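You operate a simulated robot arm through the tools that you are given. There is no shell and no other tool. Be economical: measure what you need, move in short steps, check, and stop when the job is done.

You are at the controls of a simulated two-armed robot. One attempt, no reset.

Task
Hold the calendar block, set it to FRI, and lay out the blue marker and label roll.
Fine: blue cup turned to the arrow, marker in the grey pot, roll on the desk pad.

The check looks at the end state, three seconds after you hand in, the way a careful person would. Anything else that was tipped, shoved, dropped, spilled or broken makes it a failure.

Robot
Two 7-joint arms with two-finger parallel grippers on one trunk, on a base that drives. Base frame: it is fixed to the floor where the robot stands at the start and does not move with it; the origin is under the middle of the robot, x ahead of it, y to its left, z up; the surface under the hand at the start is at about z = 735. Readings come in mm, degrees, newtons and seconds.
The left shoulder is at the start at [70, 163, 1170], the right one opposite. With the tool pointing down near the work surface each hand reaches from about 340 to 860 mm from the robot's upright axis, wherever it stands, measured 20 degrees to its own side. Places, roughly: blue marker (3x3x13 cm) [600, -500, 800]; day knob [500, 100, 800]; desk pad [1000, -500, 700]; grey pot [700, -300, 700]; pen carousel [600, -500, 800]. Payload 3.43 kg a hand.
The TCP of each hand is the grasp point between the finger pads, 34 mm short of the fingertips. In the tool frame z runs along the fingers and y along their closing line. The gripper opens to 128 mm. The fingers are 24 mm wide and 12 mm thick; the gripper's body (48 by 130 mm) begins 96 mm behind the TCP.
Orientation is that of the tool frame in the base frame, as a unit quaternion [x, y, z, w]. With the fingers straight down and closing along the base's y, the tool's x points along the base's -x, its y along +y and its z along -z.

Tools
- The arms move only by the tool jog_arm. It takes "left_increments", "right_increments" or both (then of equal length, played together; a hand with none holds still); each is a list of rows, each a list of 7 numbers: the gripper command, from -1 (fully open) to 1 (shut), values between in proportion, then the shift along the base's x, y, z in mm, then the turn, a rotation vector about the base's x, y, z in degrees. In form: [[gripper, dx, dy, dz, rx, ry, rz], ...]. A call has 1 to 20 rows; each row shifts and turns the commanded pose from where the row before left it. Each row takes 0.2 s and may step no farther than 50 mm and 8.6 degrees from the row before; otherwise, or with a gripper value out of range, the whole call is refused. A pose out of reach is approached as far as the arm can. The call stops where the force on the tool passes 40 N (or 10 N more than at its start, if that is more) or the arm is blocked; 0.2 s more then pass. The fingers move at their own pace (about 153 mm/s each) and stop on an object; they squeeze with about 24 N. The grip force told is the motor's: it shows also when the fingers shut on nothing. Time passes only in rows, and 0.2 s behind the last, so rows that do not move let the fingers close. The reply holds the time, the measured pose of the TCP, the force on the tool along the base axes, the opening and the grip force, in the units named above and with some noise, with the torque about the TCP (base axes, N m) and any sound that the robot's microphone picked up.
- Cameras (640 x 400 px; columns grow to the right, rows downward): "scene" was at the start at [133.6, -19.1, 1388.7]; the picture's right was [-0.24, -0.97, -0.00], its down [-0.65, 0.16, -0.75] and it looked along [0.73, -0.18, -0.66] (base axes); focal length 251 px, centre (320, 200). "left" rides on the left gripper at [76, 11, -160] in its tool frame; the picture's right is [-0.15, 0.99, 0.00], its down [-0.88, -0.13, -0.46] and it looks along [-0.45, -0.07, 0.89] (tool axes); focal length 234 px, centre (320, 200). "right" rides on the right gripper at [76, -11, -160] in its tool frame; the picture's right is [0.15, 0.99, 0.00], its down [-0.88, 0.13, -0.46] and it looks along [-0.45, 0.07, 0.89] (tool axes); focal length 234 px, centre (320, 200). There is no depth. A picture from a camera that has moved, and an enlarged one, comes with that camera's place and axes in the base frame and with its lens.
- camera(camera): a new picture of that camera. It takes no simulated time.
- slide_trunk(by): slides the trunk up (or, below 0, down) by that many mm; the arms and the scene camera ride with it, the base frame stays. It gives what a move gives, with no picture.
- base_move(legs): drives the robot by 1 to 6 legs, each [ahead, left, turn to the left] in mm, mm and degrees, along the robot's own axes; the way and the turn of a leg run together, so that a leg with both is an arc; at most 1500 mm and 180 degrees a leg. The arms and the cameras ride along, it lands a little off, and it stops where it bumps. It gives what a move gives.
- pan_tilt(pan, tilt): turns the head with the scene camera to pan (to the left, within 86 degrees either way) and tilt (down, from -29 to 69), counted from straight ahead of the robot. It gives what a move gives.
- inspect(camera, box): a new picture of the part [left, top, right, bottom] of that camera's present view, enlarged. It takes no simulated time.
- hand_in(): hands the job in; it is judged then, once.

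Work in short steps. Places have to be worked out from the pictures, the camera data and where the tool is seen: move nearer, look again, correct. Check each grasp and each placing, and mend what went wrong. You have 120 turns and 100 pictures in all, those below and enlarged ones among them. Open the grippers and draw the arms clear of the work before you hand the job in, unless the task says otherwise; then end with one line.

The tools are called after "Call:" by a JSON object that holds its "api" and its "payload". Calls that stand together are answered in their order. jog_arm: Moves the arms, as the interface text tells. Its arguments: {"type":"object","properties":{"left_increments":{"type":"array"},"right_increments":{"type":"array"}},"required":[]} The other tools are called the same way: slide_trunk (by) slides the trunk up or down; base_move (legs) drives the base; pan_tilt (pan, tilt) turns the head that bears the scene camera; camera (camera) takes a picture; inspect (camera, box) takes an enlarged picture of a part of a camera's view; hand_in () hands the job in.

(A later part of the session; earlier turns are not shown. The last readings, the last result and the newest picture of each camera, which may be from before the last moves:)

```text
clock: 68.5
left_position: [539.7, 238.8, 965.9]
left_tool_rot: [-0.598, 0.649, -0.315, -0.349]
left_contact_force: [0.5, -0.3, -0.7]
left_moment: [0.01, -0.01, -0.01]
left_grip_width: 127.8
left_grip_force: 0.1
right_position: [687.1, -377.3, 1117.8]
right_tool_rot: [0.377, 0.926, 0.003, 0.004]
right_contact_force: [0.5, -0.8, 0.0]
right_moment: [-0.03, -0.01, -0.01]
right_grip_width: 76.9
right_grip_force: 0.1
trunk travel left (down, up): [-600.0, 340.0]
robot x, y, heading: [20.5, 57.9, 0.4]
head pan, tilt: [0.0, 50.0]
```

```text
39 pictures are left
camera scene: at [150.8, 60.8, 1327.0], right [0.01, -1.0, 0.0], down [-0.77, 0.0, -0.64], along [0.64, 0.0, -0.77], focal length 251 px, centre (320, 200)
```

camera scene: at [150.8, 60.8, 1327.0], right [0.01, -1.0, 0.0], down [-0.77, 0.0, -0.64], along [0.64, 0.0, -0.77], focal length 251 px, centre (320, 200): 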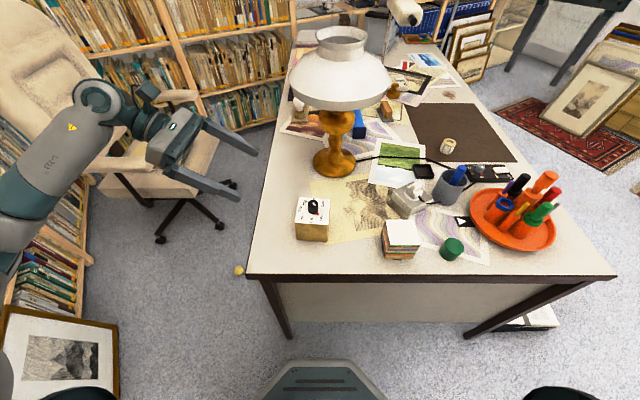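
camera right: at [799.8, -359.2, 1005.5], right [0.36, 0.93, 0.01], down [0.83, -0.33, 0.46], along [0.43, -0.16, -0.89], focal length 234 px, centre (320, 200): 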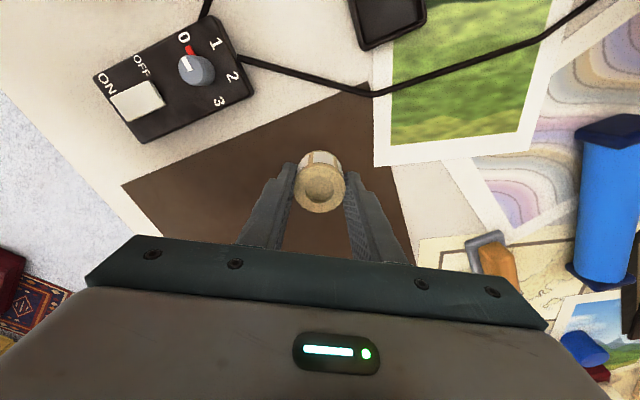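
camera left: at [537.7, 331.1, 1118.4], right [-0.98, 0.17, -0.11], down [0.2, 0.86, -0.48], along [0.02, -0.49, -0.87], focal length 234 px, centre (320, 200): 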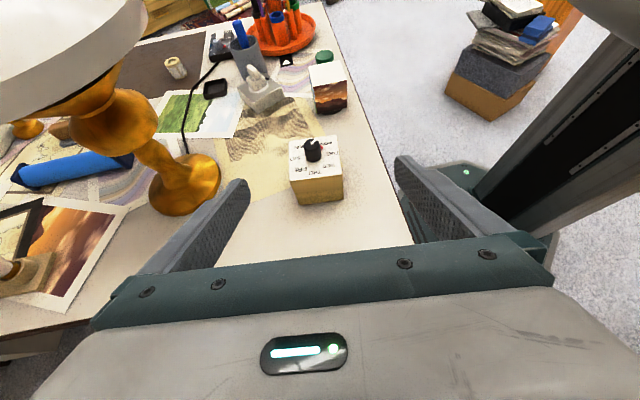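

The tilted pose (56°) was reached cleanly. I'll line up along the approach direction and stop short of the block to check.

Call:
{"api": "jog_arm", "payload": {"left_increments": [[-1, 4, 0, -35, 0, 0, 0], [-1, 4, 0, -30, 0, 0, 0], [-1, 2, 0, -28, 0, 0, 0], [-1, -2.3, -25, -17, 0, 0, 0], [-1, -2.3, -25, -17, 0, 0, 0], [-1, 0, 0, 0, 0, 0, 0]]}}

Call:
{"api": "camera", "payload": {"camera": "left"}}

Call:
{"api": "inspect", "payload": {"camera": "scene", "box": [200, 150, 380, 270]}}

```text
clock: 69.9
left_position: [546.0, 190.2, 837.1]
left_tool_rot: [-0.598, 0.649, -0.315, -0.349]
left_contact_force: [-1.4, 0.0, 1.1]
left_moment: [-0.02, -0.03, -0.02]
left_grip_width: 127.9
left_grip_force: 0.1
right_position: [688.2, -376.9, 1118.7]
right_tool_rot: [0.377, 0.926, 0.004, 0.004]
right_contact_force: [0.6, -0.4, 0.1]
right_moment: [0.04, -0.01, 0.03]
right_grip_width: 76.9
right_grip_force: 0.0
trunk travel left (down, up): [-600.0, 340.0]
robot x, y, heading: [21.9, 59.3, 0.4]
head pan, tilt: [0.0, 50.0]
```

```text
38 pictures are left
camera left: at [544.2, 282.0, 989.6], right [-0.98, 0.17, -0.11], down [0.2, 0.86, -0.48], along [0.02, -0.49, -0.87], focal length 234 px, centre (320, 200)
```

left: 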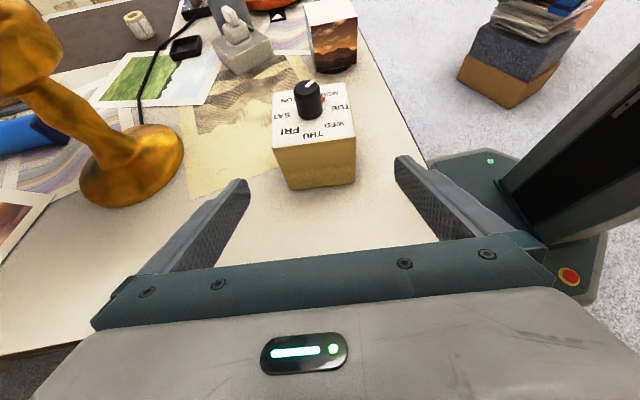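

```text
3.33 times, centred on (290, 210) of scene
camera zoom: at [150.6, 61.6, 1327.0], right [0.01, -1.0, 0.0], down [-0.77, 0.0, -0.64], along [0.64, 0.0, -0.77], focal length 838 px, centre (420, 167)
```

zoom: 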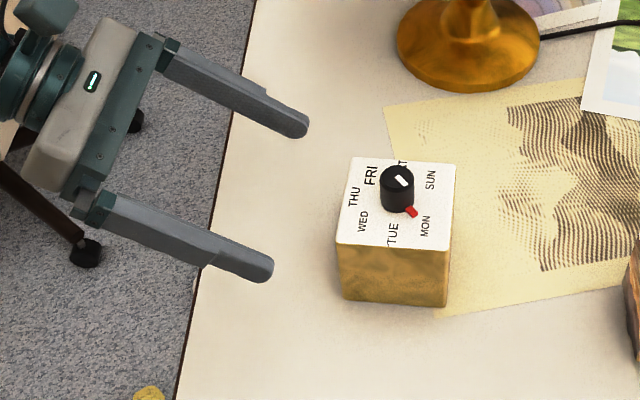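

The fingers line up on either side of the block. I'll advance along the fingers in two stages.

Call:
{"api": "jog_arm", "payload": {"left_increments": [[-1, -2.3, -25, -17, 0, 0, 0], [-1, -2.3, -25, -17, 0, 0, 0], [-1, -2.3, -20, -14, 0, 0, 0], [-1, -1, -15, -9, 0, 0, 0], [-1, 0, 0, 0, 0, 0, 0]]}}

Call:
{"api": "camera", "payload": {"camera": "left"}}

Call:
{"api": "inspect", "payload": {"camera": "scene", "box": [230, 160, 370, 260]}}

```text
clock: 71.1
left_position: [538.4, 105.4, 780.8]
left_tool_rot: [-0.598, 0.65, -0.314, -0.349]
left_contact_force: [-0.7, -0.1, 0.4]
left_moment: [-0.02, 0.0, -0.04]
left_grip_width: 128.0
left_grip_force: 0.0
right_position: [687.8, -376.0, 1118.4]
right_tool_rot: [0.378, 0.926, 0.003, 0.004]
right_contact_force: [-0.2, 0.5, 0.3]
right_moment: [0.02, -0.03, 0.01]
right_grip_width: 76.6
right_grip_force: 0.1
trunk travel left (down, up): [-600.0, 340.0]
robot x, y, heading: [24.3, 57.5, 0.3]
head pan, tilt: [0.0, 50.0]
```

```text
36 pictures are left
camera left: at [535.5, 196.5, 932.9], right [-0.98, 0.17, -0.11], down [0.2, 0.86, -0.48], along [0.02, -0.49, -0.87], focal length 234 px, centre (320, 200)
```

left: 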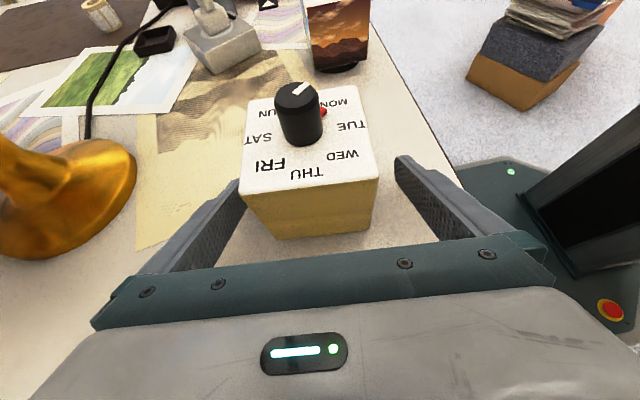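

```text
4.00 times, centred on (300, 210) of scene
camera zoom: at [150.7, 61.5, 1327.0], right [0.01, -1.0, 0.0], down [-0.77, 0.0, -0.64], along [0.64, 0.0, -0.77], focal length 1006 px, centre (400, 160)
```

zoom: 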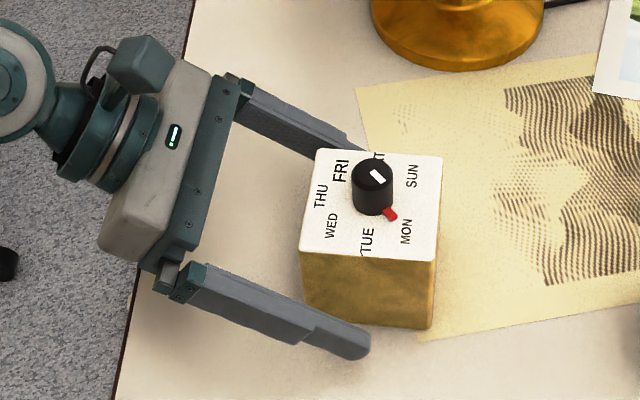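

The hand straddles the block and is within 2–3 mm of centre. I'll nudge +2 mm in x and close gently.

Call:
{"api": "jog_arm", "payload": {"left_increments": [[-0.6, 2, -3, -2, 0, 0, 0], [-0.45, 0, 0, 0, 0, 0, 0], [-0.38, 0, 0, 0, 0, 0, 0], [-0.32, 0, 0, 0, 0, 0, 0], [-0.28, 0, 0, 0, 0, 0, 0], [0, 0, 0, 0, 0, 0, 0], [1, 0, 0, 0, 0, 0, 0], [1, 0, 0, 0, 0, 0, 0]]}}

Call:
{"api": "inspect", "payload": {"camera": "scene", "box": [230, 160, 370, 260]}}

```text
clock: 72.9
left_position: [539.9, 100.2, 777.3]
left_tool_rot: [-0.598, 0.649, -0.314, -0.349]
left_contact_force: [1.5, -0.1, 0.0]
left_moment: [0.0, -0.2, 0.03]
left_grip_width: 85.0
left_grip_force: 24.0
right_position: [687.4, -377.9, 1118.8]
right_tool_rot: [0.378, 0.926, 0.004, 0.003]
right_contact_force: [0.8, -0.7, 0.5]
right_moment: [-0.02, 0.04, -0.02]
right_grip_width: 77.0
right_grip_force: 0.1
trunk travel left (down, up): [-600.0, 340.0]
robot x, y, heading: [20.7, 56.9, 0.3]
head pan, tilt: [0.0, 50.0]
```

```text
4.00 times, centred on (300, 210) of scene
camera zoom: at [150.9, 61.2, 1326.9], right [0.01, -1.0, 0.0], down [-0.77, 0.0, -0.64], along [0.64, 0.0, -0.77], focal length 1006 px, centre (400, 160)
```

zoom: 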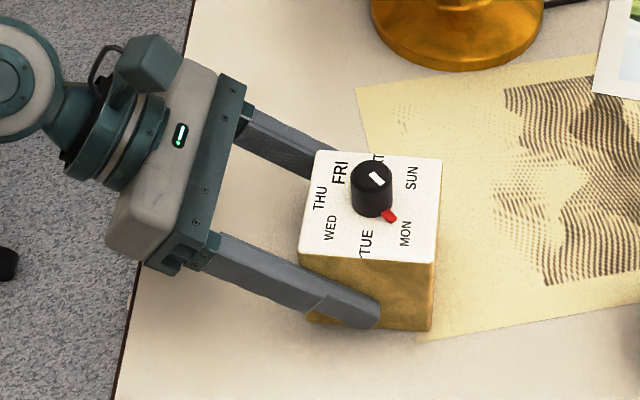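

The block is held (85 mm, 24 N). I'll bring the right hand over the knob at a safe height, turning it to yaw 0.

Call:
{"api": "jog_arm", "payload": {"right_increments": [[-0.2, -12.3, 38, -8, 0, 0, 3.7], [-0.2, -12.3, 38, -8, 0, 0, 3.7], [-0.2, -12.3, 38, -8, 0, 0, 3.7], [-0.2, -12.3, 38, -8, 0, 0, 3.7], [-0.2, -12.3, 38, -8, 0, 0, 3.7], [-0.2, -12.3, 38, -8, 0, 0, 3.7], [-0.2, -12.3, 38, -8, 0, 0, 3.7], [-0.2, -12.3, 38, -8, 0, 0, 3.7], [-0.2, -12.3, 38, -8, 0, 0, 3.7], [-0.2, -12.3, 38, -8, 0, 0, 3.7], [-0.2, -12.3, 38, -8, 0, 0, 3.7], [-0.2, -12.3, 38, -8, 0, 0, 3.7], [-0.2, 0, 0, 0, 0, 0, 0]]}}

Call:
{"api": "camera", "payload": {"camera": "right"}}

Call:
{"api": "camera", "payload": {"camera": "scene"}}

```text
clock: 75.7
left_position: [539.9, 101.0, 779.0]
left_tool_rot: [-0.598, 0.649, -0.314, -0.35]
left_contact_force: [-1.0, -0.1, -0.3]
left_moment: [-0.02, -0.13, -0.05]
left_grip_width: 84.8
left_grip_force: 23.7
right_position: [540.7, -64.6, 1064.7]
right_tool_rot: [0.025, 1.0, 0.005, 0.002]
right_contact_force: [-0.8, -0.4, -0.7]
right_moment: [0.01, 0.02, -0.01]
right_grip_width: 77.0
right_grip_force: 0.0
right hand out of reach, approached as far as the arm can: row 8, 9, 10, 11, 12
trunk travel left (down, up): [-600.0, 340.0]
robot x, y, heading: [18.7, 57.2, 0.6]
head pan, tilt: [0.0, 50.0]
```

```text
33 pictures are left
camera right: at [464.9, -73.9, 1223.0], right [-0.1, 1.0, 0.01], down [0.88, 0.08, 0.46], along [0.46, 0.05, -0.89], focal length 234 px, centre (320, 200)
```

right: 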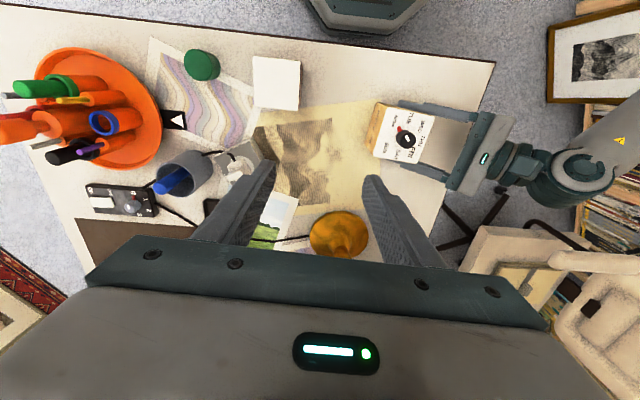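

```text
32 pictures are left
camera scene: at [150.6, 61.4, 1327.0], right [0.01, -1.0, 0.0], down [-0.77, 0.0, -0.64], along [0.64, 0.0, -0.77], focal length 251 px, centre (320, 200)
```

scene: 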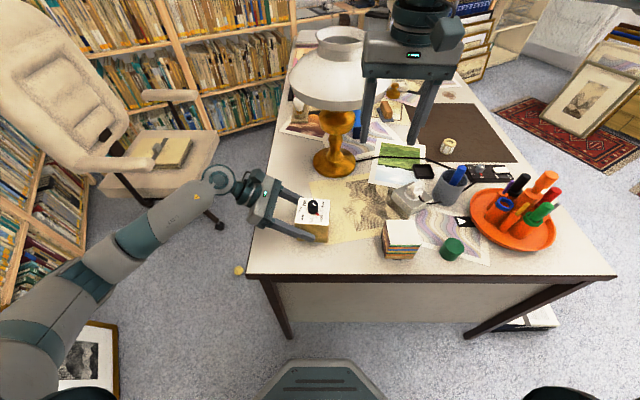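

The right arm stops at y≈-65 at yaw 0. A more negative yaw may free it, so I'll turn the hand to -50° and then try moving inward.

Call:
{"api": "jog_arm", "payload": {"right_increments": [[-0.2, -5, 0, 0, 0, 0, -8], [-0.2, -5, 0, 0, 0, 0, -8], [-0.2, -5, 0, 0, 0, 0, -8], [-0.2, -5, 0, 0, 0, 0, -8], [-0.2, 0, 0, 0, 0, 0, -8], [-0.2, 0, 0, 0, 0, 0, -8], [-0.2, 0, 20, 0, 0, 0, 0], [-0.2, 0, 25, 0, 0, 0, 0], [-0.2, 0, 25, 0, 0, 0, 0], [-0.2, 0, 25, 0, 0, 0, 0], [-0.2, 0, 25, 0, 0, 0, 0], [-0.2, 0, 20, 0, 0, 0, 0], [-0.2, 0, 0, 0, 0, 0, 0]]}}

```text
clock: 78.5
left_position: [539.7, 101.7, 778.4]
left_tool_rot: [-0.598, 0.649, -0.314, -0.349]
left_contact_force: [0.0, 0.4, 1.2]
left_moment: [-0.03, -0.16, -0.06]
left_grip_width: 85.0
left_grip_force: 24.4
right_position: [514.5, -56.2, 1065.6]
right_tool_rot: [0.408, 0.913, 0.003, 0.003]
right_contact_force: [0.3, 0.8, -0.3]
right_moment: [0.0, 0.0, 0.0]
right_grip_width: 76.9
right_grip_force: 0.1
right hand out of reach, approached as far as the arm can: row 7, 8, 9, 10, 11, 12
trunk travel left (down, up): [-600.0, 340.0]
robot x, y, heading: [23.0, 59.3, 0.3]
head pan, tilt: [0.0, 50.0]
```

The right shoulder won't swing in that far, whereas the left reaches the centre easily. I'll swap roles: the right hand holds the block from the -y side and the left turns the knob from above. The left releases and backs straight out while the right turns to -95° yaw.

Call:
{"api": "jog_arm", "payload": {"left_increments": [[-0.4, 0, 0, 0, 0, 0, 0], [-1, 0, 0, 0, 0, 0, 0], [-1, 2.3, 25, 17, 0, 0, 0], [-1, 2.3, 25, 17, 0, 0, 0], [-1, 2.3, 25, 17, 0, 0, 0], [-1, 2.3, 25, 17, 0, 0, 0], [-1, 2.3, 25, 17, 0, 0, 0], [-1, 0, 10, 30, 0, 0, 0]], "right_increments": [[-0.2, 0, -5, 0, 0, 0, 0], [-0.2, 0, -10, 0, 0, 0, 0], [-0.2, 2, -10, 0, 0, 0, -7.8], [-0.2, 2, -10, 0, 0, 0, -7.8], [-0.2, 2, -10, 0, 0, 0, -7.8], [-0.2, 2, -10, 0, 0, 0, -7.8], [-1, 2, -10, 0, 0, 0, -7.8], [-1, 2, -10, 0, 0, 0, -7.8]]}}

Call:
{"api": "jog_arm", "payload": {"left_increments": [[-1, 0, 0, 20, 7.97, -0.74, 0], [-1, 0, 0, 20, 7.97, -0.74, 0], [-1, 0, 0, 20, 7.97, -0.74, 0], [-1, 0, 0, 20, 7.97, -0.74, 0], [-1, 0, 0, 20, 7.97, -0.74, 0], [-1, 0, 0, 10, 7.97, -0.74, 0], [-1, 0, 0, 10, 7.97, -0.74, 0]], "right_increments": [[-1, 0, 0, -20, 7.97, -0.74, 0], [-1, 0, 0, -20, 7.97, -0.74, 0], [-1, 0, 0, -20, 7.97, -0.74, 0], [-1, 0, 0, -10, 7.97, -0.74, 0], [-1, 0, 0, -10, 7.97, -0.74, 0], [-1, 0, 0, -10, 7.97, -0.74, 0], [-1, 0, 0, 0, 7.97, -0.74, 0]]}}

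Call:
{"api": "camera", "payload": {"camera": "scene"}}

```text
clock: 80.3
left_position: [550.0, 236.8, 892.5]
left_tool_rot: [-0.598, 0.65, -0.314, -0.349]
left_contact_force: [-0.1, -0.4, 1.2]
left_moment: [0.03, -0.02, 0.01]
left_grip_width: 128.0
left_grip_force: 0.0
right_position: [525.0, -132.7, 1064.2]
right_tool_rot: [0.738, 0.675, 0.002, 0.004]
right_contact_force: [0.3, 0.0, 0.0]
right_moment: [0.0, -0.03, -0.01]
right_grip_width: 127.8
right_grip_force: 0.1
trunk travel left (down, up): [-600.0, 340.0]
robot x, y, heading: [22.7, 59.8, 0.4]
head pan, tilt: [0.0, 50.0]
```

```text
clock: 81.9
left_position: [552.1, 235.7, 1015.5]
left_tool_rot: [-0.677, 0.736, 0.001, 0.001]
left_contact_force: [0.1, -0.9, -0.2]
left_moment: [0.05, -0.04, -0.01]
left_grip_width: 127.9
left_grip_force: 0.1
right_position: [524.7, -133.7, 975.7]
right_tool_rot: [0.652, 0.596, 0.351, -0.311]
right_contact_force: [0.1, 0.2, -0.3]
right_moment: [0.02, 0.0, 0.0]
right_grip_width: 128.1
right_grip_force: 0.1
trunk travel left (down, up): [-600.0, 340.0]
robot x, y, heading: [18.4, 59.5, 0.2]
head pan, tilt: [0.0, 50.0]
```

```text
31 pictures are left
camera scene: at [150.2, 58.8, 1327.0], right [0.01, -1.0, 0.0], down [-0.77, 0.0, -0.64], along [0.64, 0.0, -0.77], focal length 251 px, centre (320, 200)
```

scene: 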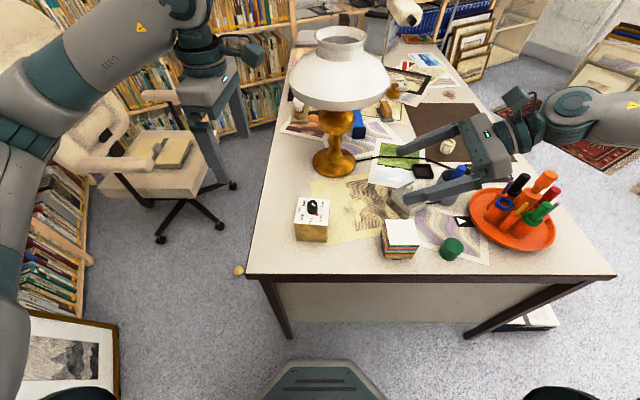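

Both hands posed as planned. I'll move the right hand along to (527,-50,850) in steps, and check that the forearm clears the carousel and pot.

Call:
{"api": "jog_arm", "payload": {"right_increments": [[-1, 0, 25, -15, 0, 0, 0], [-1, 0, 25, -30, 0, 0, 0], [-1, 0, 20, -35, 0, 0, 0], [-1, 2, 14, -35, 0, 0, 0], [-1, 0, 0, 0, 0, 0, 0]]}}

Call:
{"api": "camera", "payload": {"camera": "scene"}}

Call:
{"api": "camera", "payload": {"camera": "right"}}

```text
clock: 83.1
left_position: [550.6, 236.4, 1015.6]
left_tool_rot: [-0.677, 0.736, 0.001, 0.001]
left_contact_force: [-0.3, 0.3, 0.5]
left_moment: [0.03, -0.02, -0.04]
left_grip_width: 128.0
left_grip_force: 0.2
right_position: [526.5, -48.5, 858.5]
right_tool_rot: [0.653, 0.596, 0.349, -0.31]
right_contact_force: [-0.4, -0.2, 0.3]
right_moment: [0.01, -0.02, -0.05]
right_grip_width: 128.0
right_grip_force: 0.1
trunk travel left (down, up): [-600.0, 340.0]
robot x, y, heading: [19.4, 58.4, 0.3]
head pan, tilt: [0.0, 50.0]
```

```text
30 pictures are left
camera scene: at [149.9, 60.1, 1327.1], right [0.0, -1.0, 0.0], down [-0.77, 0.0, -0.64], along [0.64, 0.0, -0.77], focal length 251 px, centre (320, 200)
```

scene: 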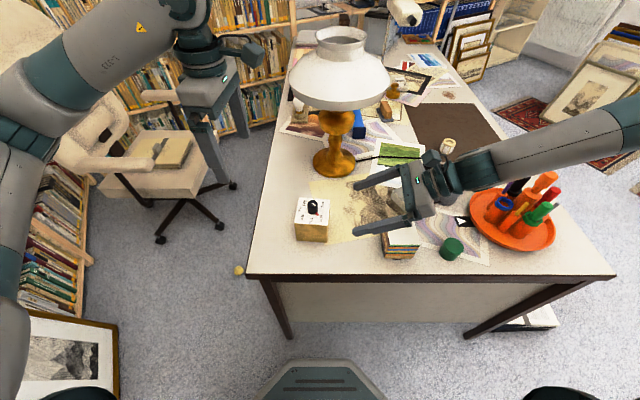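

```text
29 pictures are left
camera right: at [505.7, -137.4, 1012.0], right [0.99, -0.01, 0.13], down [0.05, -0.88, -0.47], along [0.12, 0.47, -0.87], focal length 234 px, centre (320, 200)
```

right: 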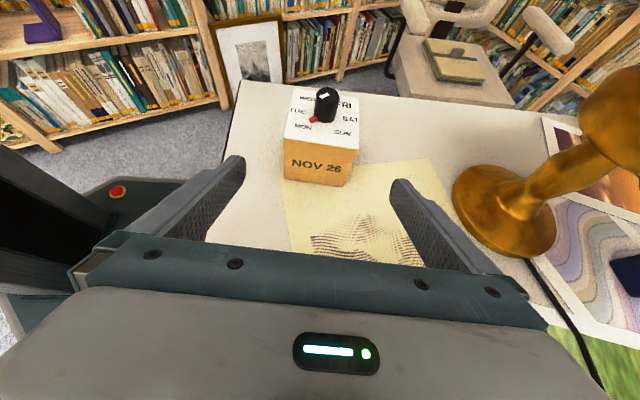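

The hand is lined up, but the forearm looks only about 20–30 mm above the marker tops. Raising the trunk will lift the elbow, so I'll slide up 220 and then bring both hands back down.

Call:
{"api": "slide_trunk", "payload": {"by": 220}}

Call:
{"api": "jog_arm", "payload": {"right_increments": [[-1, 0, 0, -40, 0, 0, 0], [-1, 0, 0, -40, 0, 0, 0], [-1, 0, 0, -40, 0, 0, 0], [-1, 0, 0, -40, 0, 0, 0], [-1, 0, 0, -40, 0, 0, 0], [-1, 0, 0, -20, 0, 0, 0], [-1, 0, 0, 0, 0, 0, 0]]}}

Call:
{"api": "camera", "payload": {"camera": "scene"}}

```text
clock: 85.4
left_position: [551.2, 237.0, 1232.7]
left_tool_rot: [-0.678, 0.735, 0.0, 0.0]
left_contact_force: [0.3, -0.6, 0.5]
left_moment: [-0.01, 0.02, -0.01]
left_grip_width: 127.9
left_grip_force: 0.1
right_position: [527.2, -48.5, 1079.2]
right_tool_rot: [0.652, 0.597, 0.349, -0.311]
right_contact_force: [-0.2, -0.7, 0.9]
right_moment: [-0.03, 0.01, -0.01]
right_grip_width: 127.9
right_grip_force: 0.1
trunk travel left (down, up): [-820.0, 120.0]
robot x, y, heading: [21.4, 58.5, 0.4]
head pan, tilt: [0.0, 50.0]
```

```text
clock: 87.0
left_position: [553.4, 238.0, 1235.0]
left_tool_rot: [-0.678, 0.735, 0.0, 0.0]
left_contact_force: [0.8, 0.1, -0.4]
left_moment: [-0.01, 0.0, 0.03]
left_grip_width: 128.0
left_grip_force: 0.0
right_position: [526.4, -104.4, 1008.9]
right_tool_rot: [0.652, 0.597, 0.348, -0.312]
right_contact_force: [-0.4, -0.9, -0.1]
right_moment: [0.01, -0.01, 0.02]
right_grip_width: 128.2
right_grip_force: 0.0
right hand out of reach, approached as far as the arm can: row 2, 3, 4, 5, 6
trunk travel left (down, up): [-820.0, 120.0]
robot x, y, heading: [21.3, 61.0, 0.2]
head pan, tilt: [0.0, 50.0]
```

```text
28 pictures are left
camera scene: at [151.2, 62.1, 1546.9], right [0.01, -1.0, 0.0], down [-0.77, 0.0, -0.64], along [0.64, 0.0, -0.77], focal length 251 px, centre (320, 200)
```

scene: 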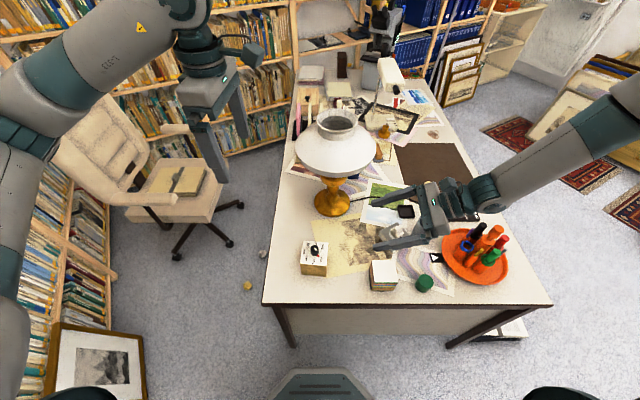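

With the trunk that high the right hand can't get down. Turning the robot left about 25° from a spot further right brings the right forearm in from the front, away from the carousel, and suits both arms. I'll drive there with the hands high.

Call:
{"api": "jog_arm", "payload": {"right_increments": [[-1, 0, 0, 30, 0, 0, 0], [-1, 0, 0, 30, 0, 0, 0]]}}

Call:
{"api": "base_move", "payload": {"legs": [[0, -214, 0], [60, 0, 0], [0, 0, 25]]}}

Call:
{"api": "camera", "payload": {"camera": "scene"}}

```text
clock: 87.6
left_position: [551.6, 237.9, 1234.7]
left_tool_rot: [-0.677, 0.736, 0.0, -0.001]
left_contact_force: [0.3, 0.1, 0.7]
left_moment: [0.01, -0.05, -0.01]
left_grip_width: 128.0
left_grip_force: 0.2
right_position: [525.7, -106.9, 1068.1]
right_tool_rot: [0.652, 0.597, 0.35, -0.311]
right_contact_force: [-0.7, -0.8, 0.2]
right_moment: [-0.05, 0.0, 0.01]
right_grip_width: 127.8
right_grip_force: 0.0
trunk travel left (down, up): [-820.0, 120.0]
robot x, y, heading: [22.2, 59.0, 0.3]
head pan, tilt: [0.0, 50.0]
```

```text
clock: 91.1
left_position: [485.2, 239.2, 1235.2]
left_tool_rot: [0.823, -0.568, 0.0, 0.0]
left_contact_force: [-0.3, -0.6, -0.6]
left_moment: [0.01, 0.03, 0.03]
left_grip_width: 127.9
left_grip_force: 0.2
right_position: [610.1, -80.3, 1067.8]
right_tool_rot: [0.504, 0.726, 0.272, -0.381]
right_contact_force: [0.0, -0.4, 0.2]
right_moment: [-0.01, 0.06, -0.03]
right_grip_width: 127.9
right_grip_force: 0.1
trunk travel left (down, up): [-820.0, 120.0]
robot x, y, heading: [83.0, -148.9, 25.9]
head pan, tilt: [0.0, 50.0]
```

```text
27 pictures are left
camera scene: at [199.8, -93.2, 1546.9], right [0.44, -0.9, 0.0], down [-0.69, -0.33, -0.64], along [0.58, 0.28, -0.77], focal length 251 px, centre (320, 200)
```

scene: 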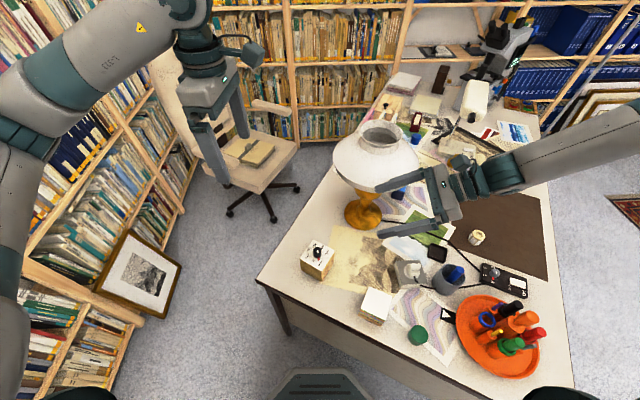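

I'll restore the right hand's alignment (-25.6° about z), move it to (525,-60), then lower the trunk 200.

Call:
{"api": "jog_arm", "payload": {"right_increments": [[-1, -21, 5, 0, 0, 0, -6.4], [-1, -21, 5, 0, 0, 0, -6.4], [-1, -21, 5, 0, 0, 0, -6.4], [-1, -21, 5, 0, 0, 0, -6.4], [-1, 0, 0, 0, 0, 0, 0]]}}

Call:
{"api": "slide_trunk", "payload": {"by": -200}}

Call:
{"api": "camera", "payload": {"camera": "scene"}}

Call:
{"api": "camera", "payload": {"camera": "right"}}

```text
clock: 92.3
left_position: [484.6, 239.3, 1234.9]
left_tool_rot: [0.823, -0.568, 0.0, 0.0]
left_contact_force: [0.0, 0.0, -0.2]
left_moment: [0.02, 0.03, -0.02]
left_grip_width: 128.5
left_grip_force: 0.1
right_position: [556.3, -89.4, 1030.5]
right_tool_rot: [0.634, 0.673, 0.28, -0.26]
right_contact_force: [-0.4, 0.4, -0.3]
right_moment: [-0.01, -0.01, 0.02]
right_grip_width: 128.2
right_grip_force: 0.1
right hand out of reach, approached as far as the arm can: row 2, 3, 4
trunk travel left (down, up): [-820.0, 120.0]
robot x, y, heading: [79.4, -149.7, 25.9]
head pan, tilt: [0.0, 50.0]
```

```text
clock: 94.5
left_position: [484.4, 238.6, 1034.5]
left_tool_rot: [0.823, -0.568, 0.0, 0.0]
left_contact_force: [-0.4, -0.7, 0.6]
left_moment: [-0.02, -0.02, 0.04]
left_grip_width: 127.8
left_grip_force: 0.0
right_position: [557.0, -88.0, 829.8]
right_tool_rot: [0.635, 0.672, 0.28, -0.258]
right_contact_force: [0.7, -0.4, -0.7]
right_moment: [0.01, 0.0, 0.0]
right_grip_width: 128.1
right_grip_force: 0.1
trunk travel left (down, up): [-620.0, 320.0]
robot x, y, heading: [81.7, -146.6, 25.5]
head pan, tilt: [0.0, 50.0]
```

```text
26 pictures are left
camera scene: at [199.0, -92.9, 1347.0], right [0.44, -0.9, 0.0], down [-0.69, -0.33, -0.64], along [0.58, 0.28, -0.77], focal length 251 px, centre (320, 200)
```

scene: 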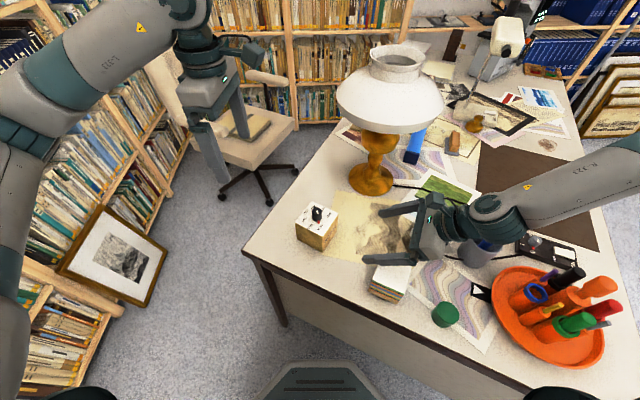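

```text
25 pictures are left
camera right: at [540.6, -149.4, 996.9], right [0.98, 0.14, 0.15], down [0.18, -0.94, -0.29], along [0.1, 0.31, -0.95], focal length 234 px, centre (320, 200)
```

right: 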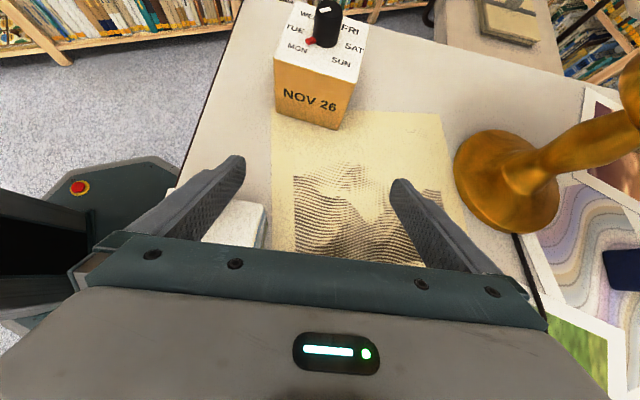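

The arm now comes in over the front. I'll correct orientation (+11° tilt, -7° yaw, small roll) while moving to the approach start.

Call:
{"api": "jog_arm", "payload": {"right_increments": [[-1, 0, 5, 10, 3.7, 0.9, -2.5], [-1, -10, 10, 10, 3.7, 0.9, -2.5], [-1, -10, 10, 0, 3.6, 0.9, -2.4], [-1, -9, 13, 0, 0, 0, 0], [-1, 0, 0, 0, 0, 0, 0]]}}

Call:
{"api": "camera", "payload": {"camera": "right"}}

```text
clock: 95.7
left_position: [485.1, 238.9, 1033.9]
left_tool_rot: [0.823, -0.568, 0.0, -0.001]
left_contact_force: [0.3, -0.1, 0.8]
left_moment: [0.02, 0.01, -0.04]
left_grip_width: 127.9
left_grip_force: 0.0
right_position: [530.8, -52.3, 854.0]
right_tool_rot: [0.655, 0.594, 0.343, -0.317]
right_contact_force: [0.0, -0.8, -0.2]
right_moment: [-0.02, 0.0, -0.01]
right_grip_width: 127.9
right_grip_force: 0.1
right hand out of reach, approached as far as the arm can: row 4
trunk travel left (down, up): [-620.0, 320.0]
robot x, y, heading: [84.7, -148.1, 25.9]
head pan, tilt: [0.0, 50.0]
```

```text
24 pictures are left
camera right: at [512.9, -141.4, 1007.0], right [0.99, -0.01, 0.11], down [0.04, -0.88, -0.47], along [0.1, 0.47, -0.88], focal length 234 px, centre (320, 200)
```

right: 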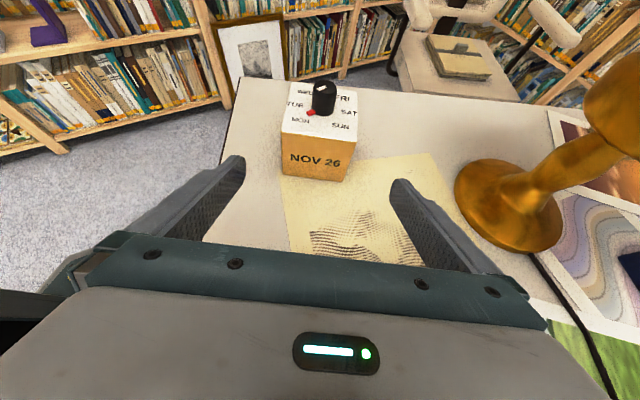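

The alignment is right, but the right arm is at its inward limit. I could carry it the last ~110 mm by driving the base. First I'll check how far in the left hand can get above the knob at a safe height.

Call:
{"api": "jog_arm", "payload": {"left_increments": [[-1, 8, -23, 7, 0, 0, -7], [-1, 8, -23, 7, 0, 0, -7], [-1, 8, -23, 7, 0, 0, -7], [-1, 8, -23, 7, 0, 0, -7], [-1, 8, -23, 7, 0, 0, -7], [-1, 8, -23, 7, 0, 0, -7], [-1, 8, -21, 7, 0, 0, -3], [-1, 0, 0, 0, 0, 0, 0]]}}

Call:
{"api": "jog_arm", "payload": {"left_increments": [[-1, -2, -25, 0, 0, 0, 0], [-1, -2, -25, 0, 0, 0, 0], [-1, 0, -25, 0, 0, 0, 0], [-1, 0, -20, 0, 0, 0, 0], [-1, 0, 0, 0, 0, 0, 0]]}}

```text
clock: 97.5
left_position: [539.6, 80.4, 1082.8]
left_tool_rot: [-0.543, 0.84, 0.0, 0.0]
left_contact_force: [-0.1, 0.1, -0.3]
left_moment: [-0.01, 0.04, 0.02]
left_grip_width: 128.2
left_grip_force: 0.0
right_position: [530.1, -51.5, 854.4]
right_tool_rot: [0.655, 0.595, 0.343, -0.316]
right_contact_force: [-0.2, -0.1, 0.0]
right_moment: [-0.01, 0.03, -0.01]
right_grip_width: 128.0
right_grip_force: 0.0
trunk travel left (down, up): [-620.0, 320.0]
robot x, y, heading: [83.5, -152.2, 25.5]
head pan, tilt: [0.0, 50.0]
```

```text
clock: 98.7
left_position: [537.3, -14.7, 1082.3]
left_tool_rot: [-0.545, 0.838, 0.0, 0.0]
left_contact_force: [0.4, 0.9, -0.9]
left_moment: [-0.02, 0.02, 0.0]
left_grip_width: 128.0
left_grip_force: 0.0
right_position: [530.3, -51.9, 853.9]
right_tool_rot: [0.655, 0.594, 0.343, -0.317]
right_contact_force: [0.4, -0.5, 0.1]
right_moment: [-0.06, 0.02, 0.04]
right_grip_width: 127.9
right_grip_force: 0.0
trunk travel left (down, up): [-620.0, 320.0]
robot x, y, heading: [87.1, -148.6, 25.9]
head pan, tilt: [0.0, 50.0]
```

The left hand reaches inward easily, so the plan holds. The base and trunk will carry the right hand onto the block, with the left ending up right above the knob. First half now: drive about 55 mm in +y, then trunk down 45.

Call:
{"api": "base_move", "payload": {"legs": [[26.6, 48.3, 0]]}}

Call:
{"api": "slide_trunk", "payload": {"by": -40}}

Call:
{"api": "camera", "payload": {"camera": "right"}}

Call:
{"api": "camera", "payload": {"camera": "scene"}}

```text
clock: 99.6
left_position: [540.8, 39.6, 1082.0]
left_tool_rot: [-0.543, 0.84, 0.0, 0.0]
left_contact_force: [0.2, 0.5, 0.1]
left_moment: [-0.05, 0.0, 0.01]
left_grip_width: 128.2
left_grip_force: 0.0
right_position: [533.2, 1.2, 854.2]
right_tool_rot: [0.655, 0.594, 0.343, -0.316]
right_contact_force: [0.0, 0.7, 1.0]
right_moment: [-0.03, -0.02, -0.02]
right_grip_width: 127.8
right_grip_force: 0.0
trunk travel left (down, up): [-620.0, 320.0]
robot x, y, heading: [82.9, -97.6, 25.9]
head pan, tilt: [0.0, 50.0]
```

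```text
clock: 100.5
left_position: [541.4, 38.4, 1043.7]
left_tool_rot: [-0.544, 0.839, 0.001, 0.001]
left_contact_force: [-0.6, -0.7, 1.0]
left_moment: [-0.02, 0.01, 0.0]
left_grip_width: 128.1
left_grip_force: 0.1
right_position: [533.8, 1.7, 812.8]
right_tool_rot: [0.655, 0.594, 0.343, -0.316]
right_contact_force: [-0.6, -0.8, -0.9]
right_moment: [0.0, 0.01, 0.03]
right_grip_width: 128.2
right_grip_force: 0.1
trunk travel left (down, up): [-580.0, 360.0]
robot x, y, heading: [85.1, -97.6, 25.8]
head pan, tilt: [0.0, 50.0]
```

```text
23 pictures are left
camera right: at [515.9, -87.7, 967.3], right [0.99, -0.01, 0.11], down [0.04, -0.88, -0.47], along [0.11, 0.47, -0.87], focal length 234 px, centre (320, 200)
```

right: 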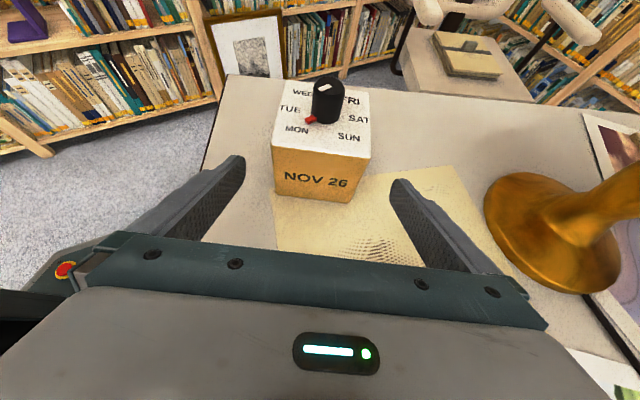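

```text
22 pictures are left
camera scene: at [202.0, -39.5, 1307.1], right [0.43, -0.9, 0.0], down [-0.69, -0.33, -0.64], along [0.58, 0.28, -0.77], focal length 251 px, centre (320, 200)
```

scene: 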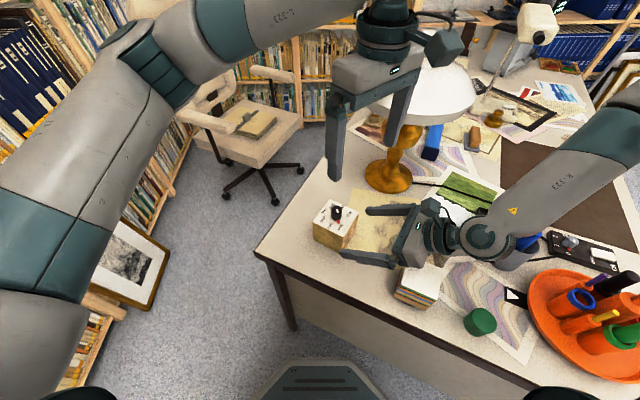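

The alignment is good. I'll drive the remaining 55 mm, then lower the trunk 33.

Call:
{"api": "base_move", "payload": {"legs": [[26.4, 47.5, 0]]}}

Call:
{"api": "slide_trunk", "payload": {"by": -33}}

Call:
{"api": "camera", "payload": {"camera": "right"}}

Call:
{"api": "camera", "payload": {"camera": "scene"}}

```text
clock: 101.4
left_position: [545.3, 93.4, 1041.4]
left_tool_rot: [-0.543, 0.84, 0.0, 0.0]
left_contact_force: [-0.1, 0.3, -0.5]
left_moment: [-0.01, 0.02, 0.0]
left_grip_width: 127.9
left_grip_force: 0.0
right_position: [535.7, 54.7, 813.9]
right_tool_rot: [0.655, 0.594, 0.343, -0.316]
right_contact_force: [-1.4, 0.1, -0.6]
right_moment: [0.02, 0.02, 0.01]
right_grip_width: 127.8
right_grip_force: 0.1
trunk travel left (down, up): [-580.0, 360.0]
robot x, y, heading: [89.8, -42.1, 25.8]
head pan, tilt: [0.0, 50.0]
```

```text
clock: 102.2
left_position: [543.3, 91.7, 1008.5]
left_tool_rot: [-0.543, 0.84, 0.0, 0.001]
left_contact_force: [-0.1, 0.1, -0.2]
left_moment: [-0.05, -0.02, -0.01]
left_grip_width: 128.1
left_grip_force: 0.1
right_position: [535.4, 55.5, 781.3]
right_tool_rot: [0.655, 0.594, 0.343, -0.316]
right_contact_force: [-1.0, -0.9, 0.1]
right_moment: [-0.01, 0.02, 0.01]
right_grip_width: 127.9
right_grip_force: 0.0
trunk travel left (down, up): [-547.0, 393.0]
robot x, y, heading: [90.3, -41.2, 25.6]
head pan, tilt: [0.0, 50.0]
```

```text
21 pictures are left
camera right: at [518.9, -33.8, 934.3], right [0.99, -0.01, 0.11], down [0.04, -0.88, -0.47], along [0.11, 0.47, -0.88], focal length 234 px, centre (320, 200)
```

right: 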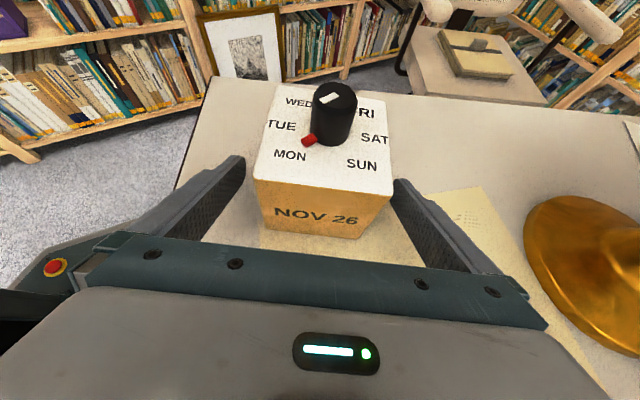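

```text
20 pictures are left
camera scene: at [205.1, 14.6, 1274.1], right [0.43, -0.9, 0.0], down [-0.69, -0.33, -0.64], along [0.58, 0.28, -0.77], focal length 251 px, centre (320, 200)
```

scene: 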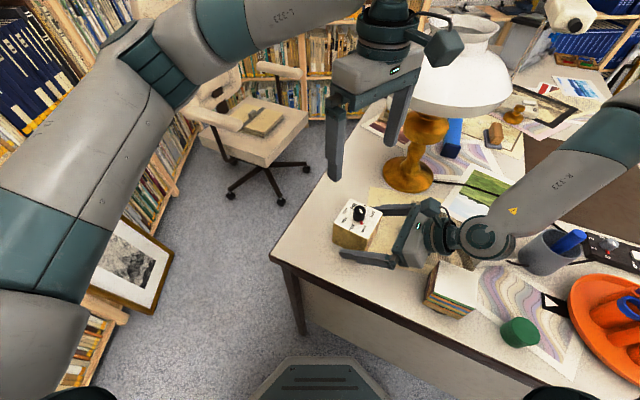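

The block sits between the right fingers. I'll close gently.

Call:
{"api": "jog_arm", "payload": {"right_increments": [[-0.6, 0, 0, -2, 0, 0, 0], [-0.45, 0, 0, 0, 0, 0, 0], [-0.38, 0, 0, 0, 0, 0, 0], [-0.34, 0, 0, 0, 0, 0, 0], [-0.3, 0, 0, 0, 0, 0, 0], [0, 0, 0, 0, 0, 0, 0], [1, 0, 0, 0, 0, 0, 0], [1, 0, 0, 0, 0, 0, 0]]}}

Call:
{"api": "camera", "payload": {"camera": "right"}}

Call:
{"api": "inspect", "payload": {"camera": "left", "box": [220, 50, 420, 210]}}

```text
clock: 104.0
left_position: [543.4, 92.1, 1007.7]
left_tool_rot: [-0.543, 0.839, 0.0, -0.001]
left_contact_force: [0.7, -0.5, 0.6]
left_moment: [0.02, -0.03, -0.02]
left_grip_width: 127.9
left_grip_force: 0.1
right_position: [536.1, 54.0, 778.5]
right_tool_rot: [0.655, 0.595, 0.343, -0.317]
right_contact_force: [-1.3, 0.4, 0.1]
right_moment: [-0.05, -0.1, 0.04]
right_grip_width: 85.0
right_grip_force: 24.0
trunk travel left (down, up): [-547.0, 393.0]
robot x, y, heading: [92.4, -37.7, 25.7]
head pan, tilt: [0.0, 50.0]
```

```text
19 pictures are left
camera right: at [519.9, -34.0, 933.2], right [0.99, -0.01, 0.11], down [0.04, -0.88, -0.47], along [0.1, 0.47, -0.88], focal length 234 px, centre (320, 200)
```

right: 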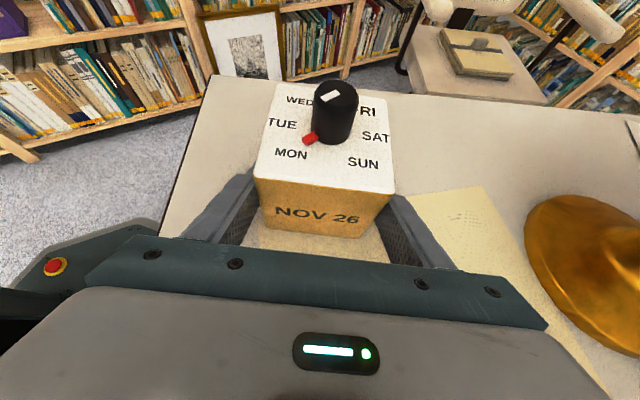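

```text
2.50 times, centred on (320, 130) of left
camera zoom: at [501.7, 29.2, 1169.2], right [-0.84, 0.54, 0.0], down [0.48, 0.75, 0.46], along [0.25, 0.38, -0.89], focal length 585 px, centre (320, 375)
```

zoom: 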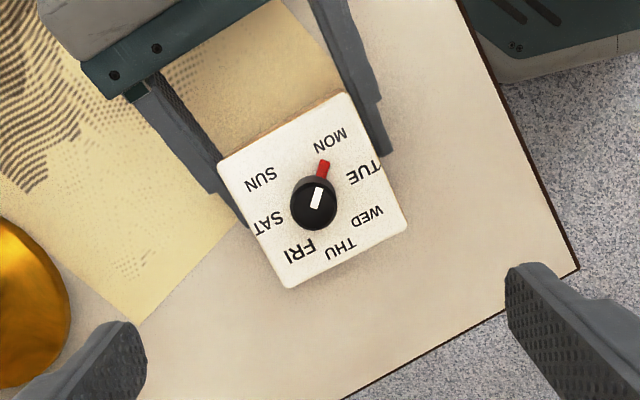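

The block is held at 85 mm and the left camera sees the dial well: the pointer is at MON and the knob is at (540,78.5). I'll turn the left hand to yaw ≈96°, centre it and descend to just above the red tab.

Call:
{"api": "jog_arm", "payload": {"left_increments": [[-0.4, -1, -4, -15, 0, 0, 7.5], [0, -1, -4, -15, 0, 0, 7.5], [0.22, -1, -3, -15, 0, 0, 7.5], [0.22, 0, -2, -15, 0, 0, 7.5], [0.22, 0, 0, -15, 0, 0, 0], [0.22, 0, 0, -15, 0, 0, 0], [0.22, 0, 0, 0, 0, 0, 0]]}}

Call:
{"api": "inspect", "payload": {"camera": "left", "box": [220, 50, 420, 210]}}

```text
clock: 105.6
left_position: [540.8, 79.0, 919.8]
left_tool_rot: [0.742, -0.67, 0.001, 0.0]
left_contact_force: [0.9, 0.1, -0.1]
left_moment: [-0.02, 0.05, -0.02]
left_grip_width: 49.9
left_grip_force: 0.1
right_position: [537.0, 53.8, 779.6]
right_tool_rot: [0.655, 0.595, 0.342, -0.316]
right_contact_force: [-0.4, 0.4, -0.5]
right_moment: [-0.08, -0.13, 0.03]
right_grip_width: 85.0
right_grip_force: 23.5
trunk travel left (down, up): [-547.0, 393.0]
robot x, y, heading: [90.1, -42.2, 25.8]
head pan, tilt: [0.0, 50.0]
```

```text
2.50 times, centred on (320, 130) of left
camera zoom: at [536.9, 4.4, 1080.2], right [-1.0, 0.05, 0.0], down [0.04, 0.89, 0.46], along [0.02, 0.46, -0.89], focal length 585 px, centre (320, 375)
```

zoom: 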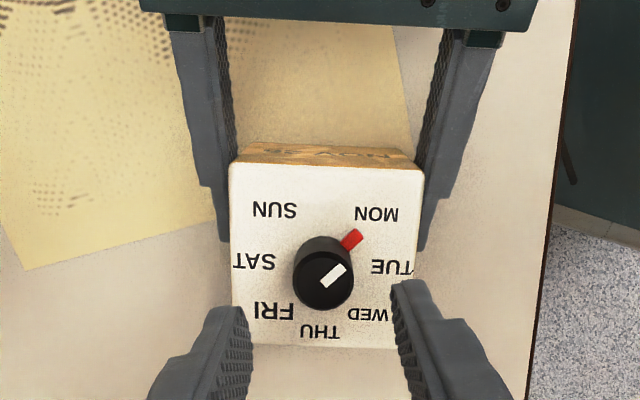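

The knob is centred under the fingers. I'll descend to z≈864 and grip it.

Call:
{"api": "jog_arm", "payload": {"left_increments": [[0.22, -1, 1, -20, 0, 0, 0], [0.22, 0, 0, -20, 0, 0, 0], [0.22, 0, 0, -16, 0, 0, 0], [0.5, 0, 0, 0, 0, 0, 0], [1, 0, 0, 0, 0, 0, 0], [1, 0, 0, 0, 0, 0, 0]]}}

Call:
{"api": "inspect", "payload": {"camera": "left", "box": [220, 70, 420, 230]}}

```text
clock: 107.0
left_position: [541.9, 80.8, 863.2]
left_tool_rot: [0.741, -0.671, -0.001, 0.0]
left_contact_force: [-9.1, 0.2, 1.5]
left_moment: [-0.02, 0.33, 0.04]
left_grip_width: 24.5
left_grip_force: 24.0
right_position: [538.9, 54.9, 778.8]
right_tool_rot: [0.656, 0.594, 0.343, -0.315]
right_contact_force: [9.0, -0.1, -0.8]
right_moment: [-0.15, 0.2, -0.16]
right_grip_width: 84.9
right_grip_force: 24.4
trunk travel left (down, up): [-547.0, 393.0]
robot x, y, heading: [87.9, -36.4, 25.7]
head pan, tilt: [0.0, 50.0]
```

```text
2.50 times, centred on (320, 150) of left
camera zoom: at [536.6, 4.4, 1023.1], right [-1.0, 0.05, 0.0], down [0.04, 0.89, 0.46], along [0.02, 0.46, -0.89], focal length 585 px, centre (320, 325)
```

zoom: 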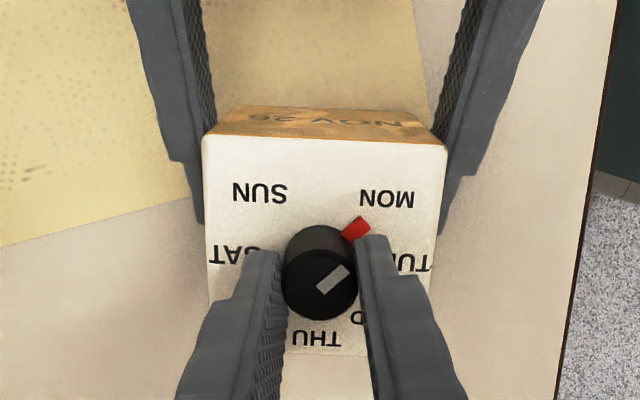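

The knob is gripped (24.5 mm) with a small side load of 9 N. I'll ease -1.5 mm in x, then turn -45° as a first part.

Call:
{"api": "jog_arm", "payload": {"left_increments": [[1, -1.5, 0, 0, 0, 0, 0], [1, 0, 0, 0, 0, 0, -5], [1, 0, 0, 0, 0, 0, -5], [1, 0, 0, 0, 0, 0, -5], [1, 0, 0, 0, 0, 0, -5], [1, 0, 0, 0, 0, 0, -5], [1, 0, 0, 0, 0, 0, -5], [1, 0, 0, 0, 0, 0, -5], [1, 0, 0, 0, 0, 0, -5], [1, 0, 0, 0, 0, 0, -5], [1, 0, 0, 0, 0, 0, 0]]}}

Call:
{"api": "inspect", "payload": {"camera": "left", "box": [220, 70, 420, 230]}}

```text
clock: 109.4
left_position: [538.9, 80.4, 862.9]
left_tool_rot: [-0.428, 0.904, -0.001, 0.0]
left_contact_force: [16.1, -12.3, -2.9]
left_moment: [-0.36, -0.69, 0.0]
left_grip_width: 24.5
left_grip_force: 23.8
right_position: [537.0, 55.3, 780.2]
right_tool_rot: [0.655, 0.595, 0.341, -0.316]
right_contact_force: [-15.2, 12.3, 4.1]
right_moment: [-0.62, -0.66, 0.43]
right_grip_width: 85.0
right_grip_force: 23.9
trunk travel left (down, up): [-547.0, 393.0]
robot x, y, heading: [87.3, -39.3, 25.6]
head pan, tilt: [0.0, 50.0]
```

```text
2.50 times, centred on (320, 150) of left
camera zoom: at [481.6, 30.0, 1023.2], right [-0.67, 0.74, 0.0], down [0.66, 0.6, 0.46], along [0.34, 0.31, -0.89], focal length 585 px, centre (320, 325)
```

zoom: 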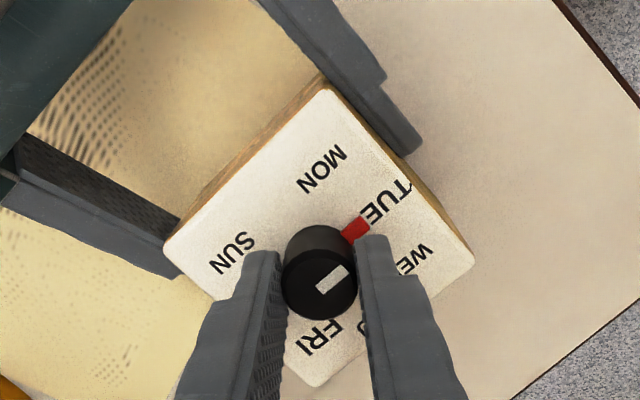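

The knob turned cleanly to TUE. A side load of about 20 N has built up, so I'll shift (+1.5,-1.2) and turn another 45°.

Call:
{"api": "jog_arm", "payload": {"left_increments": [[1, 1.5, -1.2, 0, 0, 0, 0], [1, 0, 0, 0, 0, 0, -5], [1, 0, 0, 0, 0, 0, -5], [1, 0, 0, 0, 0, 0, -5], [1, 0, 0, 0, 0, 0, -5], [1, 0, 0, 0, 0, 0, -5], [1, 0, 0, 0, 0, 0, -5], [1, 0, 0, 0, 0, 0, -5], [1, 0, 0, 0, 0, 0, -5], [1, 0, 0, 0, 0, 0, -5], [1, 0, 0, 0, 0, 0, 0]]}}

Call:
{"api": "inspect", "payload": {"camera": "left", "box": [220, 70, 420, 230]}}

```text
clock: 111.8
left_position: [540.6, 80.4, 862.4]
left_tool_rot: [-0.05, 0.999, 0.001, 0.0]
left_contact_force: [10.1, 11.1, 1.4]
left_moment: [0.4, -0.49, 0.0]
left_grip_width: 24.8
left_grip_force: 23.9
right_position: [537.6, 54.5, 779.3]
right_tool_rot: [0.656, 0.594, 0.342, -0.316]
right_contact_force: [-10.5, -9.0, 2.3]
right_moment: [0.58, -0.5, 0.21]
right_grip_width: 85.0
right_grip_force: 24.0
trunk travel left (down, up): [-547.0, 393.0]
robot x, y, heading: [92.6, -37.9, 25.8]
head pan, tilt: [0.0, 50.0]
```

```text
2.50 times, centred on (320, 150) of left
camera zoom: at [462.4, 84.1, 1023.2], right [0.05, 1.0, 0.0], down [0.89, -0.04, 0.46], along [0.46, -0.02, -0.89], focal length 585 px, centre (320, 325)
```

zoom: 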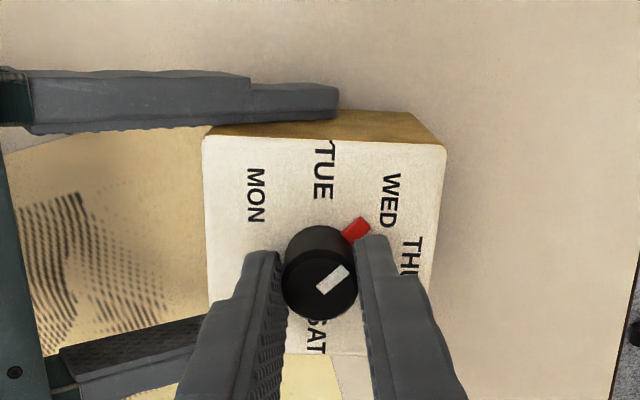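

It points at WED now. I'll open, rise 25 mm, rotate back +90°, and return to grip for the second half.

Call:
{"api": "jog_arm", "payload": {"left_increments": [[0.3, 0, 0, 0, 0, 0, 0], [0.22, 0, 0, 0, 0, 0, 0], [0.22, 0, 0, 25, 0, 0, 0], [0.22, 0, 0, 0, 0, 0, 8.2], [0.22, 0, 0, 0, 0, 0, 8.2], [0.22, 0, 0, 0, 0, 0, 8.2], [0.22, 0, 0, 0, 0, 0, 8.2], [0.22, 0, 0, 0, 0, 0, 8.2], [0.22, 0, 0, 0, 0, 0, 8.2], [0.22, 0, 0, 0, 0, 0, 8.2], [0.22, 0, 0, 0, 0, 0, 8.2], [0.22, 0, 0, 0, 0, 0, 8.2], [0.22, 0, 0, 0, 0, 0, 8.1], [0.22, 0, 0, 0, 0, 0, 8.1], [0.22, 0, 0, 0, 0, 0, 0]]}}

Call:
{"api": "inspect", "payload": {"camera": "left", "box": [220, 50, 420, 210]}}

```text
clock: 115.0
left_position: [540.3, 79.3, 888.3]
left_tool_rot: [0.742, -0.67, 0.0, 0.0]
left_contact_force: [-0.8, -0.2, 0.5]
left_moment: [0.0, 0.01, 0.07]
left_grip_width: 49.9
left_grip_force: 0.0
right_position: [536.1, 54.3, 779.2]
right_tool_rot: [0.656, 0.595, 0.341, -0.316]
right_contact_force: [-1.1, 0.1, 0.6]
right_moment: [-0.12, 0.0, -0.01]
right_grip_width: 85.1
right_grip_force: 24.0
trunk travel left (down, up): [-547.0, 393.0]
robot x, y, heading: [88.3, -41.2, 25.3]
head pan, tilt: [0.0, 50.0]
```

```text
2.50 times, centred on (320, 130) of left
camera zoom: at [536.4, 4.1, 1048.1], right [-1.0, 0.04, 0.0], down [0.04, 0.89, 0.46], along [0.02, 0.46, -0.89], focal length 585 px, centre (320, 375)
```

zoom: 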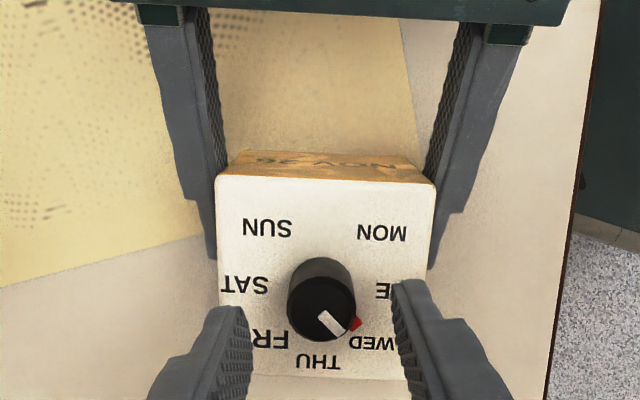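

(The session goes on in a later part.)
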